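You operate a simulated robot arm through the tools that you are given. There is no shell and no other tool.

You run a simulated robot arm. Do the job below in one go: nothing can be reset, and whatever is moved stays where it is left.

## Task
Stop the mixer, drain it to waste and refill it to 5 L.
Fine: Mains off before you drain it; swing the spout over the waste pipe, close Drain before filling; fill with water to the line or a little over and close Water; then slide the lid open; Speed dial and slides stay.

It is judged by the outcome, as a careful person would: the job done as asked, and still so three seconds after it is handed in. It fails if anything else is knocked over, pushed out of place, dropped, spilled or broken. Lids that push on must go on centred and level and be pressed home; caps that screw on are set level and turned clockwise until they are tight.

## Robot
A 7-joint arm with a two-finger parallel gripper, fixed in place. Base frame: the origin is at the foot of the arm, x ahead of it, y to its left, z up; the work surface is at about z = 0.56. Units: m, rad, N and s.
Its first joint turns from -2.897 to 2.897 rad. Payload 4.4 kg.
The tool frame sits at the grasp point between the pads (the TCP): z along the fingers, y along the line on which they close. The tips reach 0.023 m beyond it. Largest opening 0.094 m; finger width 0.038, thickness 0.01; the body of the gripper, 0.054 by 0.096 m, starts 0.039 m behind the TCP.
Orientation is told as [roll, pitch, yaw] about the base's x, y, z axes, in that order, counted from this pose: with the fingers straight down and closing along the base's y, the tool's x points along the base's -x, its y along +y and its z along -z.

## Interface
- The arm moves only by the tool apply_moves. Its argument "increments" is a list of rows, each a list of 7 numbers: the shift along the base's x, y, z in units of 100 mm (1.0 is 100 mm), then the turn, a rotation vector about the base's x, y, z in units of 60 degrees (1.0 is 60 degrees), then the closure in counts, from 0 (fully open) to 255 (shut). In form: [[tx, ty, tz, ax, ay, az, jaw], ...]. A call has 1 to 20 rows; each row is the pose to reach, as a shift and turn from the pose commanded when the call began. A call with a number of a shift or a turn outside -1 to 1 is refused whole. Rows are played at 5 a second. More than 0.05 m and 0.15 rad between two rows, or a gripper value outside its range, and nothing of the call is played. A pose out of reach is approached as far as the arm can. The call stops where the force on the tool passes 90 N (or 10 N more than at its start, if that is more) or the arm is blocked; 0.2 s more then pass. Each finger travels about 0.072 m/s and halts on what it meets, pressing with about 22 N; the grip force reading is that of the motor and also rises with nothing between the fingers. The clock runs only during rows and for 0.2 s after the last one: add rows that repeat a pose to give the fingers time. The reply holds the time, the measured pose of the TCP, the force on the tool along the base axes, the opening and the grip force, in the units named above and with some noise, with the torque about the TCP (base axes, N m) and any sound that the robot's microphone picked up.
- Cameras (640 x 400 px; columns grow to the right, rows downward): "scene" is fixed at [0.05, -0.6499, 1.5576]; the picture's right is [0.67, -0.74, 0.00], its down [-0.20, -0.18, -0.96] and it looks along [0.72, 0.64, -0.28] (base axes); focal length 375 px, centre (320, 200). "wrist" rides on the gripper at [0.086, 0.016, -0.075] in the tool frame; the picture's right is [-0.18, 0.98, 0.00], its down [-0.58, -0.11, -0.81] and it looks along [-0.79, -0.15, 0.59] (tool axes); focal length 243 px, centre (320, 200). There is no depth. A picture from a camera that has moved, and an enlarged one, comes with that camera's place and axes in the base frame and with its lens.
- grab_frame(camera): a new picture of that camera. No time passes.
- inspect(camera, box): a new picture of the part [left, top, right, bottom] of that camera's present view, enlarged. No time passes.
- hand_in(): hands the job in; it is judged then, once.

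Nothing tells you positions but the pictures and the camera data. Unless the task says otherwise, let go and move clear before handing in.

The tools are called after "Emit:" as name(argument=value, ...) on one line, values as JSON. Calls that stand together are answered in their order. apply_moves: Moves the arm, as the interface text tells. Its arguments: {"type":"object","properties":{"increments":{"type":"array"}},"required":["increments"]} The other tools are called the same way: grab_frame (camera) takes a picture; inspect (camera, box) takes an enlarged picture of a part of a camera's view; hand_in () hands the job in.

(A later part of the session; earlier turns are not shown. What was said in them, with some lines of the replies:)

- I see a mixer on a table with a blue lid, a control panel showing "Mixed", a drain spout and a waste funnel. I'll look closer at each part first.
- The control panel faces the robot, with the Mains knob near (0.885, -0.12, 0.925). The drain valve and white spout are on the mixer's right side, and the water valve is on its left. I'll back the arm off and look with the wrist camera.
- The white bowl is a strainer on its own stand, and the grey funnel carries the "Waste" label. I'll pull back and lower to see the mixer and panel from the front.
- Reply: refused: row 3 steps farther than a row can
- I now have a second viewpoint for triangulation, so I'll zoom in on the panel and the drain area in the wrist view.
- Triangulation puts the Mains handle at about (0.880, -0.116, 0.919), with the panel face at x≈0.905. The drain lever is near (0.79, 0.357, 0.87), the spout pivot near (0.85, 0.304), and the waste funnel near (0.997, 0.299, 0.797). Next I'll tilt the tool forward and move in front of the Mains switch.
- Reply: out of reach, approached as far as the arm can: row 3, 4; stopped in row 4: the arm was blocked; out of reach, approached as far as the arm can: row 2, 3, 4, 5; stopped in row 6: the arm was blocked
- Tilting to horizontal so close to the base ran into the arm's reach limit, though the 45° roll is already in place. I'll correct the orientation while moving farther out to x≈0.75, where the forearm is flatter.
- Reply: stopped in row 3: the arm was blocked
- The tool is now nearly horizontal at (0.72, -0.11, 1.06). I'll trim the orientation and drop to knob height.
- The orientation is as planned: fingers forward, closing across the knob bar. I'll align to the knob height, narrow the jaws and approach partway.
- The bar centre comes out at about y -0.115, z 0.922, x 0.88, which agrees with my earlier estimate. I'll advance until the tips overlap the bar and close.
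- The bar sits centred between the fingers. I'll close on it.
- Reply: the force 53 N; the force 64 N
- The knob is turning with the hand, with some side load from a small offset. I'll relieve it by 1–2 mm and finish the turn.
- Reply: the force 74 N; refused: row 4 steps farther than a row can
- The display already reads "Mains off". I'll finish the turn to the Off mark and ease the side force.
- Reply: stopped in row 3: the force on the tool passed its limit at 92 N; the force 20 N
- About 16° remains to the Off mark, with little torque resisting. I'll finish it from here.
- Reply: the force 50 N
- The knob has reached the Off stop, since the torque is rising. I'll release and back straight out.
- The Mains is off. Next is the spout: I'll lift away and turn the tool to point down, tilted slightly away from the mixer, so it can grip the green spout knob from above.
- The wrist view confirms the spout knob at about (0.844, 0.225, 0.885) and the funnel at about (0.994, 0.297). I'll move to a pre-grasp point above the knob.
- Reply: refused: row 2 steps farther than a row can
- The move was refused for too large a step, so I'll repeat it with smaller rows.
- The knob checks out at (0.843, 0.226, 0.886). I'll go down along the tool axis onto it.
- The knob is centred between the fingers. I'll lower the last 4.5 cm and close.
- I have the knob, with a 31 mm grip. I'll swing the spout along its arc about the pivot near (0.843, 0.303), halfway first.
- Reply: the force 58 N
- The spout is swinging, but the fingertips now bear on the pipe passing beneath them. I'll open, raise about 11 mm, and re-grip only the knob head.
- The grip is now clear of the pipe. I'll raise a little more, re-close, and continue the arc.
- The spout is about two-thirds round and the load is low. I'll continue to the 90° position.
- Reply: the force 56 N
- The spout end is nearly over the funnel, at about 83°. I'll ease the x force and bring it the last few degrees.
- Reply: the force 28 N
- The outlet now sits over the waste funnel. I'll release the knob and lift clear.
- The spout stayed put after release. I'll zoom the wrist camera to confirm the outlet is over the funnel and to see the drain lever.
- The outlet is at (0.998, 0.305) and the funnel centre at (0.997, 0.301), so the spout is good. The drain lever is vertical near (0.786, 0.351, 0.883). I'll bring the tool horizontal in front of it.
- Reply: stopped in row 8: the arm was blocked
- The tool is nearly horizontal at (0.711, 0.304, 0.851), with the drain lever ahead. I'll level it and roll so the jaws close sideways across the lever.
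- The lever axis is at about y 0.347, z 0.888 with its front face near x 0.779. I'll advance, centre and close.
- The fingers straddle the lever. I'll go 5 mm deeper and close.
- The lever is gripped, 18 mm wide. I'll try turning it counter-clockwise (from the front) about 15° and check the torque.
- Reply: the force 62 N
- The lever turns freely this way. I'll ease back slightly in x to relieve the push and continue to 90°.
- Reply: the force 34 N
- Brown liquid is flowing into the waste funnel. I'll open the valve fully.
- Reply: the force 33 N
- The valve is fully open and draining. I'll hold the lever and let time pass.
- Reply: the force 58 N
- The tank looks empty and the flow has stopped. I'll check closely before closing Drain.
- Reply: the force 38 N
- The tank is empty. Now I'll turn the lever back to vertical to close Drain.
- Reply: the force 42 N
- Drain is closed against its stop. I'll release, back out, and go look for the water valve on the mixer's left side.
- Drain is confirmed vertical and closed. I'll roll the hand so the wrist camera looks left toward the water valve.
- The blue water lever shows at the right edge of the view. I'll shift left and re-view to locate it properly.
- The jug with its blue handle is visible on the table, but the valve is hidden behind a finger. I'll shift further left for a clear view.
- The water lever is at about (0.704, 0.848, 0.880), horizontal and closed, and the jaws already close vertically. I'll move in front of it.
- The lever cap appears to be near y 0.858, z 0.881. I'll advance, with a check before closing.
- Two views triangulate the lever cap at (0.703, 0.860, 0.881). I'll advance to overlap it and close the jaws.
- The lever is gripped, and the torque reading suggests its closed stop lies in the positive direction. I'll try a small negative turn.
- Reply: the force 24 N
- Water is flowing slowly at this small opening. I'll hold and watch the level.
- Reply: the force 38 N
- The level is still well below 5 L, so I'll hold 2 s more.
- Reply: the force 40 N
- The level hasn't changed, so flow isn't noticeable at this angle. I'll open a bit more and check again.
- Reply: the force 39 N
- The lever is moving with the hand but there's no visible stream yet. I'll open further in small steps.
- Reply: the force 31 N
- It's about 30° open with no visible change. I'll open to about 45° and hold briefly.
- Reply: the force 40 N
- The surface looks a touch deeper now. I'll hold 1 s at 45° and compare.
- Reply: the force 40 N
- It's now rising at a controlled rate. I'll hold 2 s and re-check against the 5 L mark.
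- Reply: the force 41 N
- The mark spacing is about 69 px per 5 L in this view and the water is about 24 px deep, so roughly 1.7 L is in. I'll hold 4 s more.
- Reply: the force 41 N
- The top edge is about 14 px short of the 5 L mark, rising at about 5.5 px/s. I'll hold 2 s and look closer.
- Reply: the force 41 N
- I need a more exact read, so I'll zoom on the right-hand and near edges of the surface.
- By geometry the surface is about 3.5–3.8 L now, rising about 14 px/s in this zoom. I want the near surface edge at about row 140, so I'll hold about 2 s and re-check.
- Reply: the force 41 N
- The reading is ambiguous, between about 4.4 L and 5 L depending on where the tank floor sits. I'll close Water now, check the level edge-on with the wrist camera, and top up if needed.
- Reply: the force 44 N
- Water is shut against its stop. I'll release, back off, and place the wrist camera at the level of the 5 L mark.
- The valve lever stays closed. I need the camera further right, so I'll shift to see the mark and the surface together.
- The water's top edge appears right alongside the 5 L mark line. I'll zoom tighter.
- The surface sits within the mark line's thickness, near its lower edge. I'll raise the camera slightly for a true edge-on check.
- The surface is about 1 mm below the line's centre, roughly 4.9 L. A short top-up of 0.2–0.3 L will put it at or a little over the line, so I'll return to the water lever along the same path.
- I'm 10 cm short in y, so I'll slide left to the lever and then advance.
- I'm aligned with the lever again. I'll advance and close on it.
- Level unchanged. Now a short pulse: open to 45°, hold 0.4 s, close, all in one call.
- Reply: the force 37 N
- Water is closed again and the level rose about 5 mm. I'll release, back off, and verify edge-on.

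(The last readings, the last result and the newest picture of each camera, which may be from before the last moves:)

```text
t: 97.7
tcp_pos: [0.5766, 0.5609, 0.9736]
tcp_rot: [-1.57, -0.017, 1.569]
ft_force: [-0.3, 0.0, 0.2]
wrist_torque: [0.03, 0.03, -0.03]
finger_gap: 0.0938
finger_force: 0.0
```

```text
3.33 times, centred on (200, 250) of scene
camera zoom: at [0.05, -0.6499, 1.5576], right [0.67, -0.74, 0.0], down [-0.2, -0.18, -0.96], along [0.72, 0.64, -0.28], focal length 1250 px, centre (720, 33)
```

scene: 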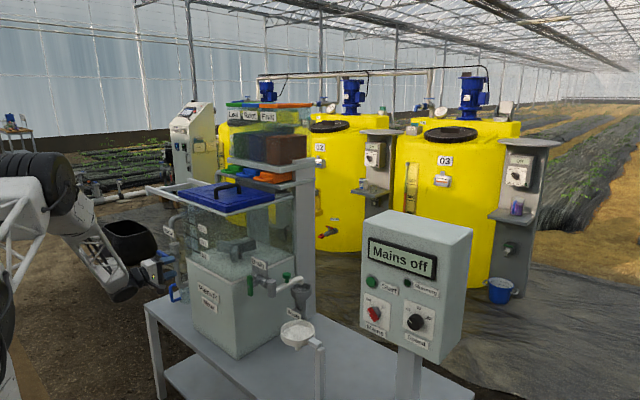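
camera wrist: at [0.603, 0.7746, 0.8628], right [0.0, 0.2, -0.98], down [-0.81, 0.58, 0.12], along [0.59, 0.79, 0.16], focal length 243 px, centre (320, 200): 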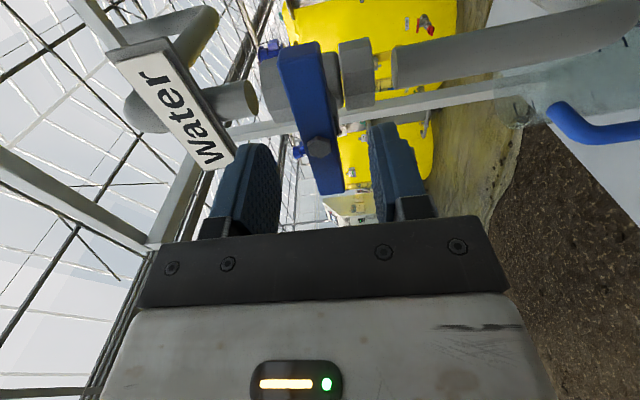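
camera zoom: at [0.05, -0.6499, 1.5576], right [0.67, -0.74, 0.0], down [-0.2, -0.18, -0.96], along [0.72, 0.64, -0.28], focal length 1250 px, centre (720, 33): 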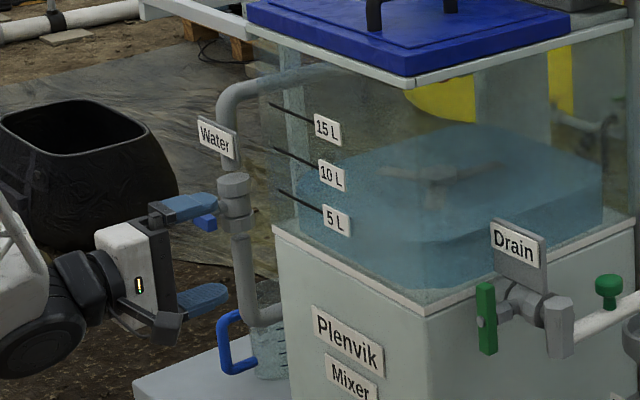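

The surface is just above the 5 L line, about 5.3–5.4 L, both valves are shut, and the spout is over the waste. Next is the lid, so I'll raise the arm and turn the tool down to approach the handle from above.

Emit:
apply_moves(increments=[[-0.05, -0.3, 0.2, 0, 0, 0, 120], [-0.1, -0.6, 0.4, 0, 0, 0, 200], [-0.1, -0.9, 0.7, 0, 0, 0, 255], [-0.1, -1.0, 1.0, 0, 0, 0, 255]])

Emit:
apply_moves(increments=[[0, -0.1, 0.2, 0, 0.125, 0, 255], [0, -0.2, 0.4, 0, 0.25, 0, 255], [0, -0.3, 0.6, 0, 0.375, 0, 255], [0, -0.4, 0.8, 0, 0.5, 0, 255], [0, -0.5, 1.0, 0, 0.625, 0, 255], [0, -0.6, 1.0, 0, 0.75, 0, 255], [0, -0.7, 1.0, 0, 0.875, 0, 255], [0, -0.8, 1.0, 0, 1, 0, 255]])

Emit:
apply_moves(increments=[[0, -0.1, 0.3, 0, 0.125, 0, 255], [0, -0.2, 0.6, 0, 0.25, 0, 255], [0, -0.3, 0.9, 0, 0.375, 0, 255], [0, -0.3, 1.0, 0, 0.5, 0, 255]])

Emit:
grab_frame(camera="scene")

Emit:
grab_frame(camera="wrist")

```text
t: 98.7
tcp_pos: [0.5682, 0.4606, 1.0704]
tcp_rot: [-1.569, -0.016, 1.57]
ft_force: [-0.4, -0.1, 0.0]
wrist_torque: [0.01, 0.0, -0.01]
finger_gap: 0.0002
finger_force: 21.6
```

```text
t: 100.5
tcp_pos: [0.57, 0.3803, 1.1702]
tcp_rot: [-0.524, -0.005, 1.556]
ft_force: [-0.4, 0.0, 0.8]
wrist_torque: [0.0, 0.01, -0.04]
finger_gap: 0.0001
finger_force: 22.6
```

```text
t: 101.5
tcp_pos: [0.5664, 0.351, 1.271]
tcp_rot: [0.004, 0.0, 1.555]
ft_force: [-0.1, 0.5, -0.3]
wrist_torque: [0.0, 0.0, -0.01]
finger_gap: 0.0
finger_force: 21.8
```

```text
taken
```

scene: 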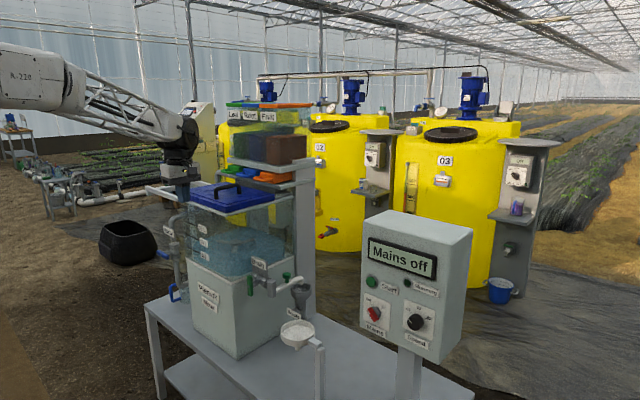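

```text
taken
camera wrist: at [0.5517, 0.264, 1.3456], right [-0.98, 0.2, 0.0], down [0.12, 0.58, 0.81], along [0.16, 0.79, -0.59], focal length 243 px, centre (320, 200)
```

wrist: 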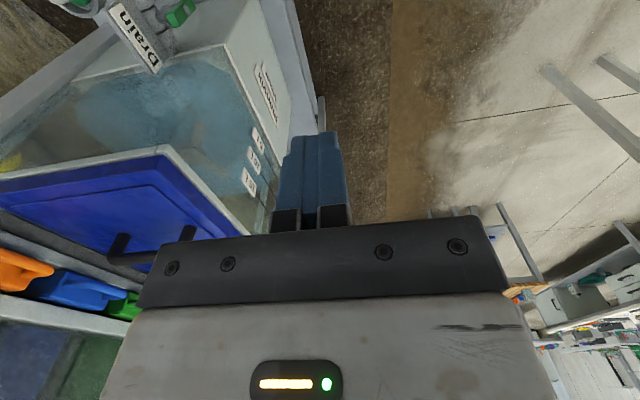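

The tool points down near (0.57, 0.35, 1.27). The handle bar runs along x from 0.79 to 0.90 at y≈0.525, z≈1.2. I'll turn the tool to face +y, tilted down, to push the handle from its -y side.

Emit:
apply_moves(increments=[[0.05, -0.1, 0.1, 0, 0, -0.125, 255], [0.1, -0.2, 0.2, 0, 0, -0.25, 255], [0.1, -0.3, 0.3, 0, 0, -0.375, 255], [0.1, -0.4, 0.4, 0, 0, -0.5, 255], [0.1, -0.5, 0.5, 0, 0, -0.625, 255], [0.1, -0.5, 0.6, 0, 0, -0.75, 255], [0.1, -0.5, 0.7, 0, 0, -0.875, 255], [0.1, -0.5, 0.8, 0, 0, -1, 255]])

Emit:
apply_moves(increments=[[0.1, 0, 0, 0, 0, -0.125, 255], [0.2, 0, 0, 0, 0, -0.25, 255], [0.3, 0, 0, 0, 0, -0.375, 255], [0.4, 0, 0, 0, 0, -0.5, 255], [0.5, 0, 0, 0, 0, -0.625, 255], [0.6, 0, 0, 0, 0, -0.75, 255], [0.7, 0, 0, 0, 0, -0.85, 255]])

Emit:
grab_frame(camera="scene")

Emit:
grab_frame(camera="wrist")

```text
t: 103.3
tcp_pos: [0.5786, 0.3002, 1.3511]
tcp_rot: [0.002, 0.001, 0.506]
ft_force: [-0.7, 0.3, 0.2]
wrist_torque: [-0.01, 0.05, 0.02]
finger_gap: 0.0001
finger_force: 21.6
```

```text
t: 104.9
tcp_pos: [0.6466, 0.2995, 1.3487]
tcp_rot: [0.003, 0.001, -0.383]
ft_force: [0.6, -0.6, 0.2]
wrist_torque: [0.0, 0.01, -0.01]
finger_gap: 0.0
finger_force: 22.1
```

```text
taken
```

scene: 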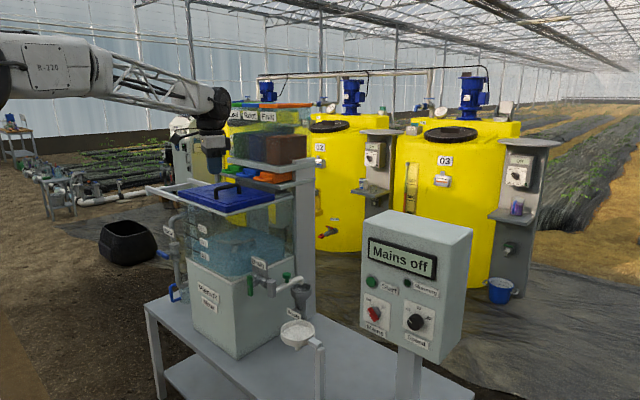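

```text
taken
camera wrist: at [0.5744, 0.348, 1.4247], right [0.54, 0.84, 0.0], down [0.5, -0.32, 0.81], along [0.68, -0.43, -0.59], focal length 243 px, centre (320, 200)
```

wrist: 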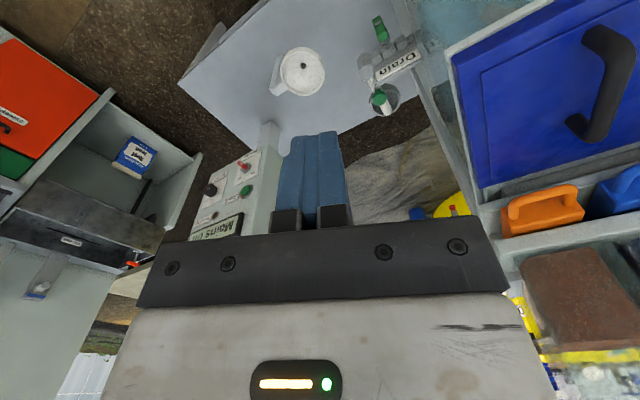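

There's a clear view of the lid and handle. I'll tilt the closed fingers 50° toward +y and move up to the handle's near side.

Emit:
apply_moves(increments=[[0.1, 0.05, 0, 0.129, -0.051, 0, 255], [0.25, 0.1, 0, 0.258, -0.103, 0, 255], [0.4, 0.15, 0, 0.388, -0.154, 0, 255], [0.6, 0.2, 0, 0.517, -0.205, 0, 255], [0.8, 0.3, 0, 0.646, -0.257, 0, 255], [1.0, 0.4, 0, 0.775, -0.308, 0, 255]])

Emit:
grab_frame(camera="scene")

Emit:
grab_frame(camera="wrist")

```text
t: 106.3
tcp_pos: [0.747, 0.3407, 1.3503]
tcp_rot: [0.876, 0.003, -0.38]
ft_force: [-0.1, -0.7, 0.0]
wrist_torque: [-0.04, -0.02, 0.01]
finger_gap: 0.0001
finger_force: 22.3
```

```text
taken
```

scene: 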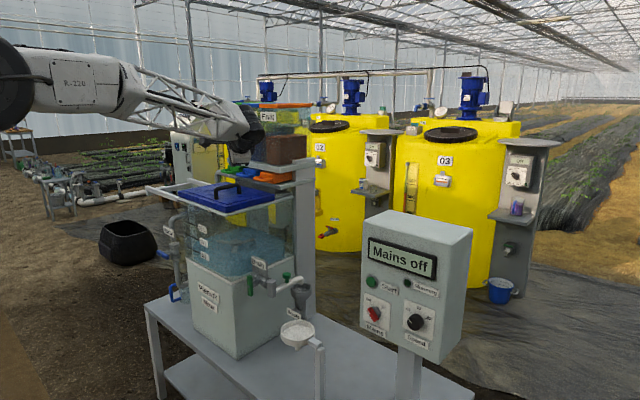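

```text
taken
camera wrist: at [0.6516, 0.3292, 1.4119], right [0.41, 0.51, 0.75], down [0.29, -0.86, 0.43], along [0.87, 0.04, -0.5], focal length 243 px, centre (320, 200)
```

wrist: 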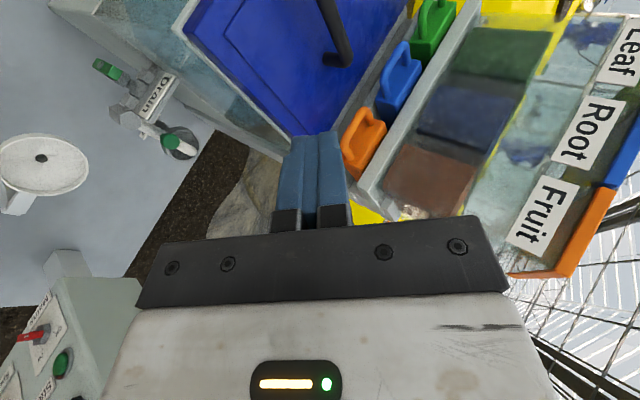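

The bar is at y≈0.517 with its near face at about 0.51. I'll come down in front of it, just short of contact.

Emit:
apply_moves(increments=[[0.3, 0.3, -0.25, 0, 0, 0, 255], [0.55, 0.6, -0.5, 0, 0, 0, 255], [0.7, 0.8, -0.8, 0, 0, 0, 255], [0.75, 0.95, -1.0, 0, 0, 0, 255]])

Emit:
grab_frame(camera="wrist")

Emit:
inspect(camera="scene", box=[170, 130, 330, 230])

```text
t: 107.3
tcp_pos: [0.8234, 0.4345, 1.2527]
tcp_rot: [0.877, 0.003, -0.38]
ft_force: [-0.5, -0.9, 0.6]
wrist_torque: [0.0, 0.0, -0.03]
finger_gap: 0.0001
finger_force: 22.3
```

```text
taken
camera wrist: at [0.7273, 0.4234, 1.3133], right [0.41, 0.52, 0.75], down [0.29, -0.86, 0.43], along [0.87, 0.04, -0.5], focal length 243 px, centre (320, 200)
```

wrist: 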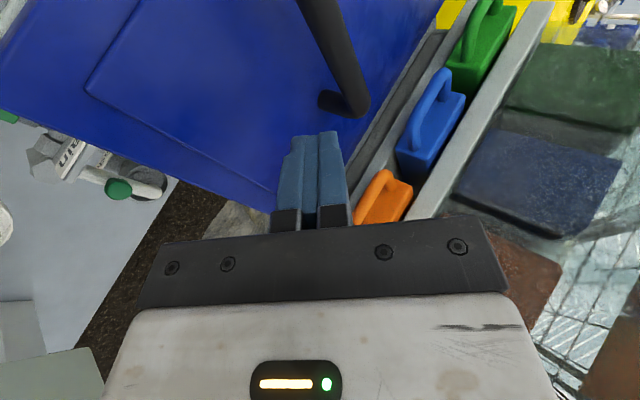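

```text
4.00 times, centred on (250, 180) of scene
camera zoom: at [0.05, -0.6499, 1.5576], right [0.67, -0.74, 0.0], down [-0.2, -0.18, -0.96], along [0.72, 0.64, -0.28], focal length 1500 px, centre (600, 280)
```

zoom: 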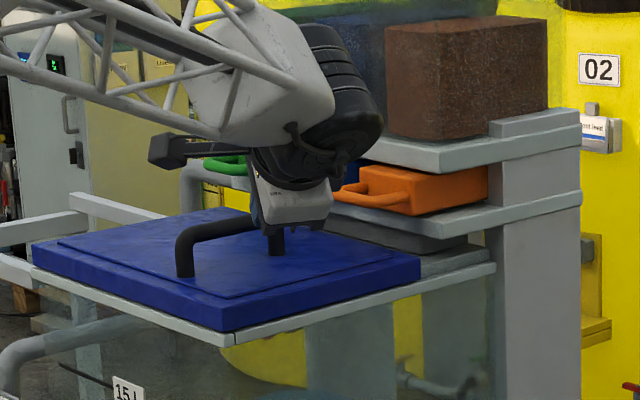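

Next I'll lower the last 4 cm to bar height, still a bit short of contact.

Emit:
apply_moves(increments=[[0.0, 0.05, -0.2, 0, 0, 0, 255], [0.0, 0.15, -0.39, 0, 0, 0, 255], [0.0, 0.25, -0.39, 0, 0, 0, 255]])

Emit:
grab_frame(camera="wrist")

Emit:
inspect(camera="scene", box=[170, 130, 330, 230])

```text
t: 108.1
tcp_pos: [0.8244, 0.4606, 1.2125]
tcp_rot: [0.874, 0.008, -0.381]
ft_force: [0.2, -0.4, 0.3]
wrist_torque: [-0.02, 0.0, 0.02]
finger_gap: 0.0
finger_force: 22.2
```

```text
taken
camera wrist: at [0.7281, 0.4492, 1.2737], right [0.41, 0.52, 0.75], down [0.29, -0.86, 0.43], along [0.87, 0.04, -0.5], focal length 243 px, centre (320, 200)
```

wrist: 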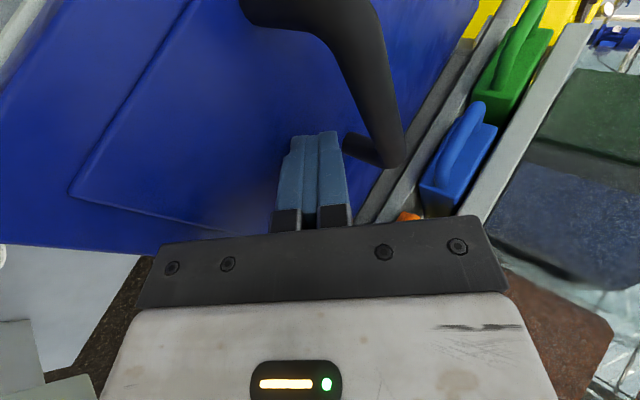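

```text
4.00 times, centred on (250, 180) of scene
camera zoom: at [0.05, -0.6499, 1.5576], right [0.67, -0.74, 0.0], down [-0.2, -0.18, -0.96], along [0.72, 0.64, -0.28], focal length 1500 px, centre (600, 280)
```

zoom: 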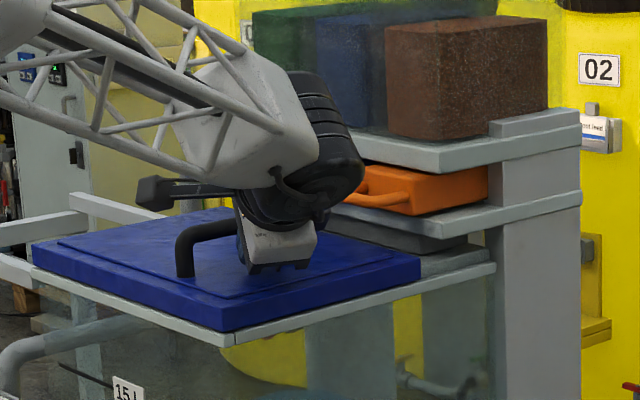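

The bar sits higher than I assumed, with its centre near z 1.22. I'll raise the fingertips to meet it squarely, then push gently.

Emit:
apply_moves(increments=[[0, 0, 0.12, 0, 0, 0, 255], [0, 0, 0.25, 0, 0, 0, 255], [0, 0.1, 0.25, 0, 0, 0, 255], [0, 0.2, 0.25, 0, 0, 0, 255], [0, 0.3, 0.25, 0, 0, 0, 255]])

Emit:
grab_frame(camera="wrist")

Emit:
inspect(camera="scene", box=[170, 130, 330, 230])

```text
t: 109.3
tcp_pos: [0.822, 0.4874, 1.2383]
tcp_rot: [0.874, 0.004, -0.379]
ft_force: [0.1, -0.6, 1.3]
wrist_torque: [-0.01, 0.03, -0.03]
finger_gap: 0.0
finger_force: 21.7
```

```text
taken
camera wrist: at [0.7262, 0.4768, 1.2986], right [0.41, 0.52, 0.75], down [0.29, -0.86, 0.43], along [0.87, 0.04, -0.5], focal length 243 px, centre (320, 200)
```

wrist: 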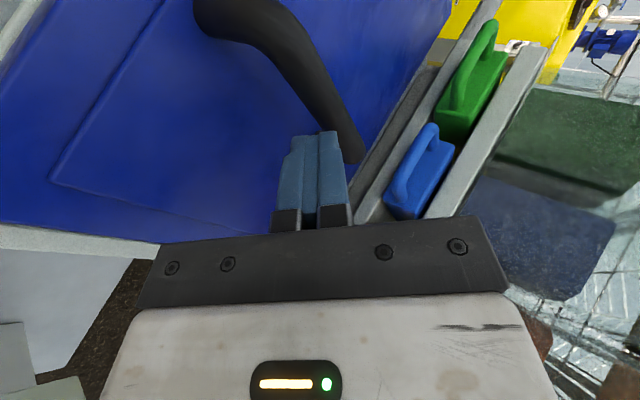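

```text
4.00 times, centred on (250, 180) of scene
camera zoom: at [0.05, -0.6499, 1.5576], right [0.67, -0.74, 0.0], down [-0.2, -0.18, -0.96], along [0.72, 0.64, -0.28], focal length 1500 px, centre (600, 280)
```

zoom: 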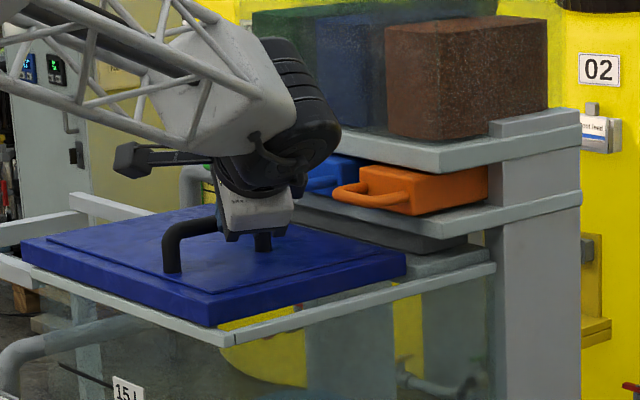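

The lid is already sliding toward +y with little force. I'll keep pushing in steps.

Emit:
apply_moves(increments=[[0, 0.2, 0, 0, 0, 0, 255], [0, 0.4, 0, 0, 0, 0, 255], [0, 0.6, 0, 0, 0, 0, 255], [0, 0.8, 0, 0, 0, 0, 255], [0, 1.0, 0, 0, 0, 0, 255]])

Emit:
grab_frame(camera="wrist")

Emit:
inspect(camera="scene", box=[140, 130, 330, 240])

```text
t: 110.5
tcp_pos: [0.8221, 0.5892, 1.2366]
tcp_rot: [0.875, 0.004, -0.381]
ft_force: [-0.4, -0.2, 0.5]
wrist_torque: [-0.01, -0.02, -0.02]
finger_gap: 0.0
finger_force: 21.8
```

```text
taken
camera wrist: at [0.7264, 0.5778, 1.2978], right [0.41, 0.52, 0.75], down [0.29, -0.86, 0.43], along [0.87, 0.04, -0.5], focal length 243 px, centre (320, 200)
```

wrist: 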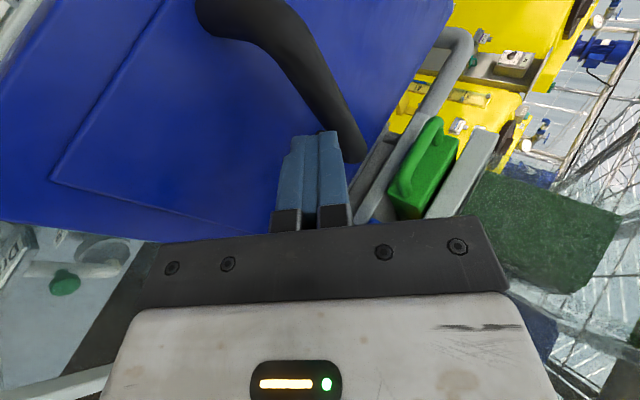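

```text
3.37 times, centred on (235, 185) of scene
camera zoom: at [0.05, -0.6499, 1.5576], right [0.67, -0.74, 0.0], down [-0.2, -0.18, -0.96], along [0.72, 0.64, -0.28], focal length 1263 px, centre (606, 250)
```

zoom: 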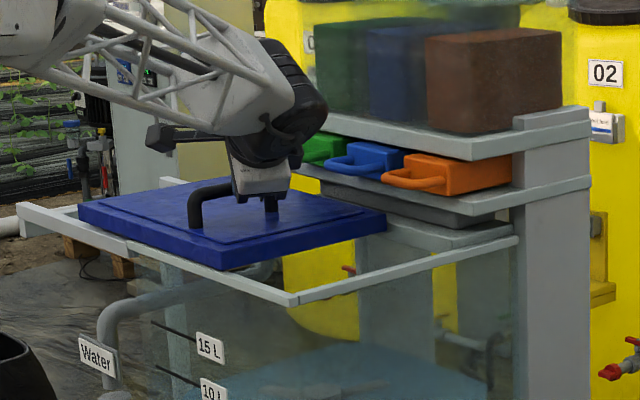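

It slides easily, about 12 cm open so far. I'll continue.

Emit:
apply_moves(increments=[[0, 0.2, 0, 0, 0, 0, 255], [0, 0.4, 0, 0, 0, 0, 255], [0, 0.6, 0, 0, 0, 0, 255], [0, 0.8, 0, 0, 0, 0, 255], [0, 1.0, 0, 0, 0, 0, 255]])

Emit:
grab_frame(camera="wrist")

Emit:
inspect(camera="scene", box=[120, 130, 330, 250])

```text
t: 111.7
tcp_pos: [0.8207, 0.6896, 1.2382]
tcp_rot: [0.874, 0.006, -0.379]
ft_force: [0.2, -0.4, 0.6]
wrist_torque: [-0.06, -0.01, -0.05]
finger_gap: 0.0
finger_force: 21.8
```

```text
taken
camera wrist: at [0.7241, 0.6781, 1.2992], right [0.41, 0.52, 0.75], down [0.29, -0.86, 0.43], along [0.87, 0.04, -0.5], focal length 243 px, centre (320, 200)
```

wrist: 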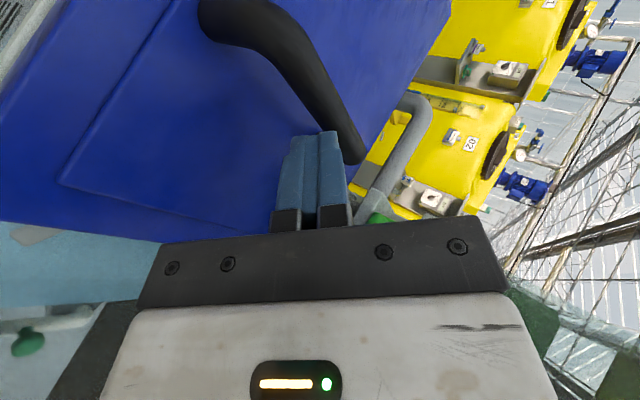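

```text
3.05 times, centred on (225, 190) of scene
camera zoom: at [0.05, -0.6499, 1.5576], right [0.67, -0.74, 0.0], down [-0.2, -0.18, -0.96], along [0.72, 0.64, -0.28], focal length 1143 px, centre (610, 230)
```

zoom: 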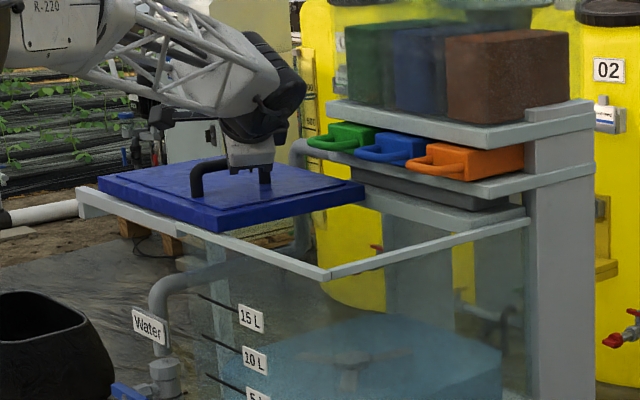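

The lid is about 22 cm open and the rails end a little further on. I'll push on in smaller steps, watching the force.

Emit:
apply_moves(increments=[[0, 0.12, 0, 0, 0, 0, 255], [0, 0.24, 0, 0, 0, 0, 255], [0, 0.36, 0, 0, 0, 0, 255], [0, 0.48, 0, 0, 0, 0, 255]])

Emit:
inspect(camera="scene", box=[120, 130, 330, 250])

Emit:
grab_frame(camera="wrist")

```text
t: 112.7
tcp_pos: [0.822, 0.7366, 1.2368]
tcp_rot: [0.871, 0.005, -0.38]
ft_force: [-16.4, -33.0, 2.6]
wrist_torque: [-0.28, 0.12, 0.73]
finger_gap: 0.0002
finger_force: 21.9
```

```text
3.05 times, centred on (225, 190) of scene
camera zoom: at [0.05, -0.6499, 1.5576], right [0.67, -0.74, 0.0], down [-0.2, -0.18, -0.96], along [0.72, 0.64, -0.28], focal length 1143 px, centre (610, 230)
```

zoom: 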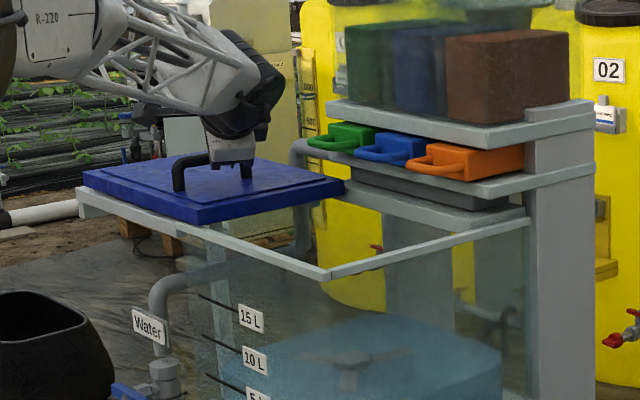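

```text
taken
camera wrist: at [0.7255, 0.7253, 1.2977], right [0.41, 0.52, 0.75], down [0.29, -0.86, 0.43], along [0.87, 0.04, -0.5], focal length 243 px, centre (320, 200)
```

wrist: 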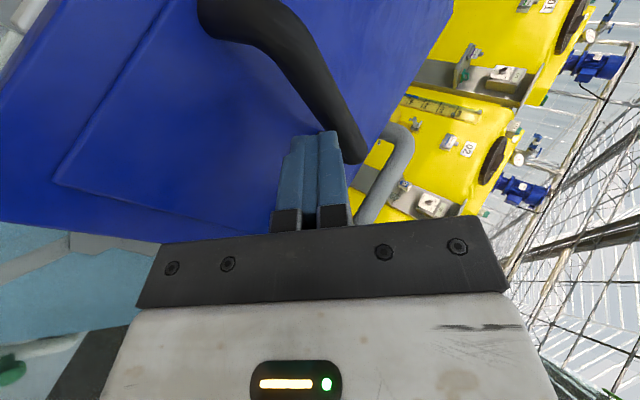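

The force is up to 33 N, so the lid seems to be reaching its end stop at the rail end. I'll press a few millimetres more to confirm.

Emit:
apply_moves(increments=[[0, 0.03, 0, 0, 0, 0, 255], [0, 0.06, 0, 0, 0, 0, 255]])

Emit:
inspect(camera="scene", box=[120, 130, 330, 250])

```text
t: 113.2
tcp_pos: [0.8229, 0.737, 1.2386]
tcp_rot: [0.872, 0.004, -0.381]
ft_force: [-16.3, -34.6, 4.9]
wrist_torque: [-0.23, 0.18, 0.74]
finger_gap: 0.0
finger_force: 22.1
stopped in row 2: the force on the tool passed its limit at 105 N (the readings are from after the stop); the commanded pose is now the measured one
```

```text
3.05 times, centred on (225, 190) of scene
camera zoom: at [0.05, -0.6499, 1.5576], right [0.67, -0.74, 0.0], down [-0.2, -0.18, -0.96], along [0.72, 0.64, -0.28], focal length 1143 px, centre (610, 230)
```

zoom: 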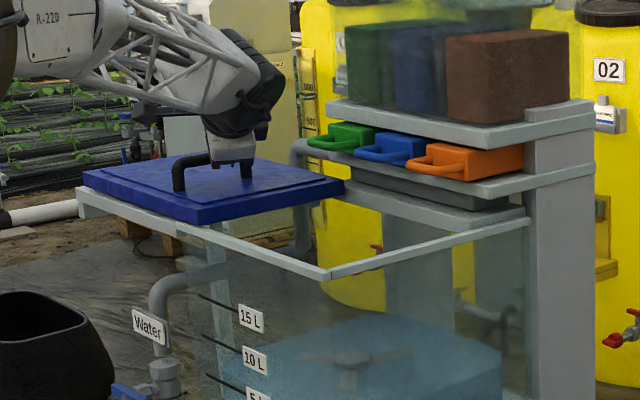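

The lid is fully open against its stop. I'll back away from the handle, lift clear, and do a final check.

Emit:
apply_moves(increments=[[0, -0.15, 0.05, 0, 0, 0, 255], [0, -0.35, 0.2, 0, 0, 0, 255], [-0.1, -0.6, 0.5, 0, 0, 0, 255], [-0.2, -0.9, 0.8, 0, 0, 0, 255], [-0.3, -1.0, 1.0, 0, 0, 0, 255]])

Emit:
apply_moves(increments=[[-0.3, -0.3, 0.1, 0, 0, 0, 255], [-0.6, -0.6, 0.2, 0, 0, 0, 255], [-0.9, -0.9, 0.3, 0, 0, 0, 255], [-1.0, -1.0, 0.4, 0, 0, 0, 255]])

Emit:
apply_moves(increments=[[-0.2, -0.35, 0, 0, 0, 0, 255], [-0.4, -0.7, 0, 0, 0, 0, 255], [-0.6, -1.0, 0, 0, 0, 0, 255]])

Emit:
grab_frame(camera="scene")

Emit:
inspect(camera="scene", box=[120, 140, 330, 270])

Emit:
inspect(camera="scene", box=[130, 220, 340, 350])

Emit:
inspect(camera="scene", box=[330, 200, 500, 350])

Emit:
inspect(camera="scene", box=[210, 250, 260, 285])

```text
t: 114.4
tcp_pos: [0.7915, 0.6402, 1.3348]
tcp_rot: [0.869, 0.006, -0.382]
ft_force: [0.9, 0.3, -1.9]
wrist_torque: [0.01, -0.01, 0.01]
finger_gap: 0.0002
finger_force: 22.0
```

```text
t: 115.4
tcp_pos: [0.6922, 0.5372, 1.374]
tcp_rot: [0.872, 0.006, -0.38]
ft_force: [0.1, -0.5, 0.5]
wrist_torque: [-0.01, 0.0, 0.02]
finger_gap: 0.0001
finger_force: 22.2
```

```text
t: 116.2
tcp_pos: [0.6319, 0.4378, 1.3712]
tcp_rot: [0.871, 0.005, -0.378]
ft_force: [0.2, -0.2, -0.9]
wrist_torque: [-0.02, 0.0, -0.03]
finger_gap: 0.0
finger_force: 21.8
```

```text
taken
```

scene: 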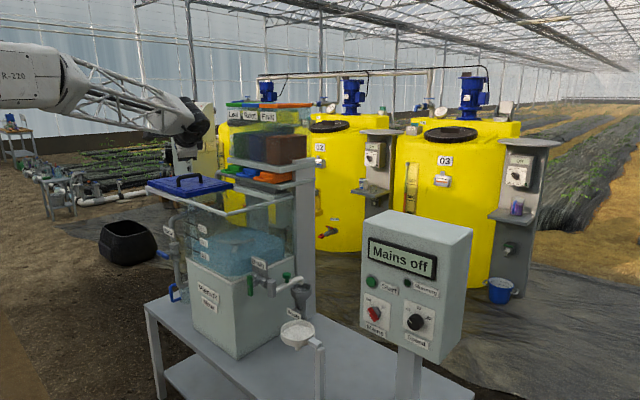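

```text
3.05 times, centred on (225, 205) of scene
camera zoom: at [0.05, -0.6499, 1.5576], right [0.67, -0.74, 0.0], down [-0.2, -0.18, -0.96], along [0.72, 0.64, -0.28], focal length 1143 px, centre (610, 185)
```

zoom: 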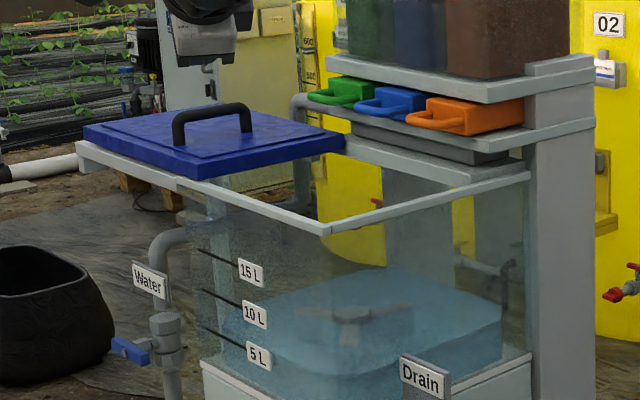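

```text
3.05 times, centred on (235, 285) of scene
camera zoom: at [0.05, -0.6499, 1.5576], right [0.67, -0.74, 0.0], down [-0.2, -0.18, -0.96], along [0.72, 0.64, -0.28], focal length 1143 px, centre (579, -59)
```

zoom: 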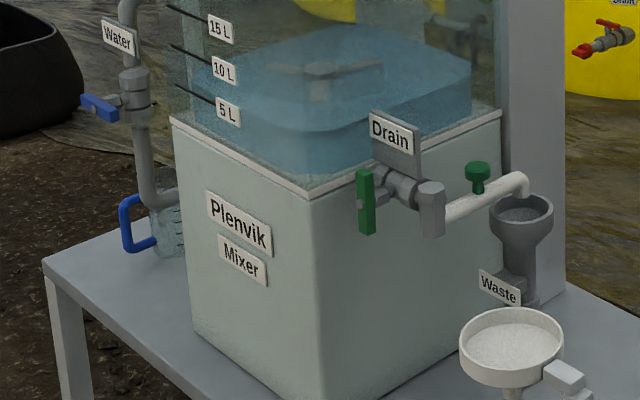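

```text
2.67 times, centred on (415, 275) of scene
camera zoom: at [0.05, -0.6499, 1.5576], right [0.67, -0.74, 0.0], down [-0.2, -0.18, -0.96], along [0.72, 0.64, -0.28], focal length 1000 px, centre (67, 0)
```

zoom: 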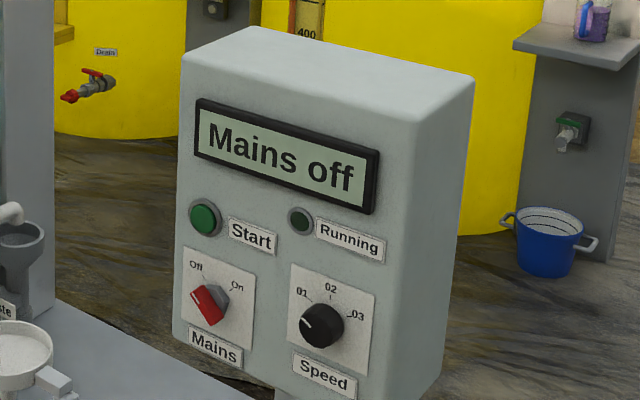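

```text
11.43 times, centred on (235, 268) of scene
camera zoom: at [0.05, -0.6499, 1.5576], right [0.67, -0.74, 0.0], down [-0.2, -0.18, -0.96], along [0.72, 0.64, -0.28], focal length 4286 px, centre (1291, -571)
```

zoom: 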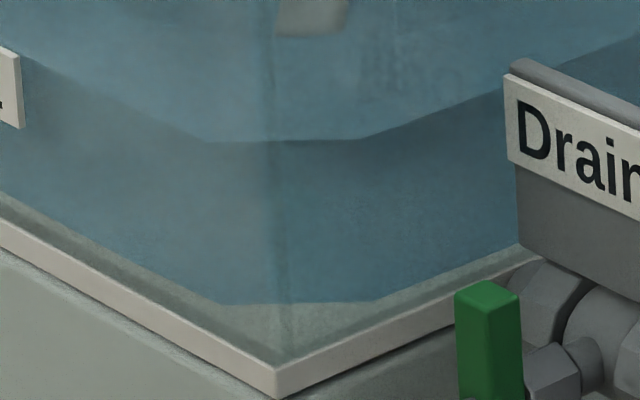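

All checks pass:
- **Mains:** off, with the Speed dial at 01 and the three slides untouched.
- **Spout and valves:** the spout is over the waste funnel, and Drain and Water are both closed.
- **Level:** the water is steady just above the 5 L line.
- **Lid:** fully open at its stop.
- **Arm:** clear of everything.

I'm handing in.

Emit:
hand_in()

```text
The job is handed in.
```

The mixer is off, drained to waste and refilled, and I've handed the job in. I estimate it holds about 5.3 to 5.4 L, a little over the line.

- **Mains:** I turned it off before draining, and the display reads "Mains off".
- **Drain:** I swung the spout over the waste pipe, emptied the tank completely, then closed Drain before filling.
- **Fill:** my first fill stopped just under the line, so I topped it up once. The top-up added more than I meant it to, which is why it ended a few millimetres above the line. Water is closed and the level is steady.
- **Lid:** I slid it open until it reached its end stop.
- **Left alone:** the Speed dial is still at 01 and I didn't touch the three slides. I saw nothing spilled or knocked, and the arm is clear of the mixer.
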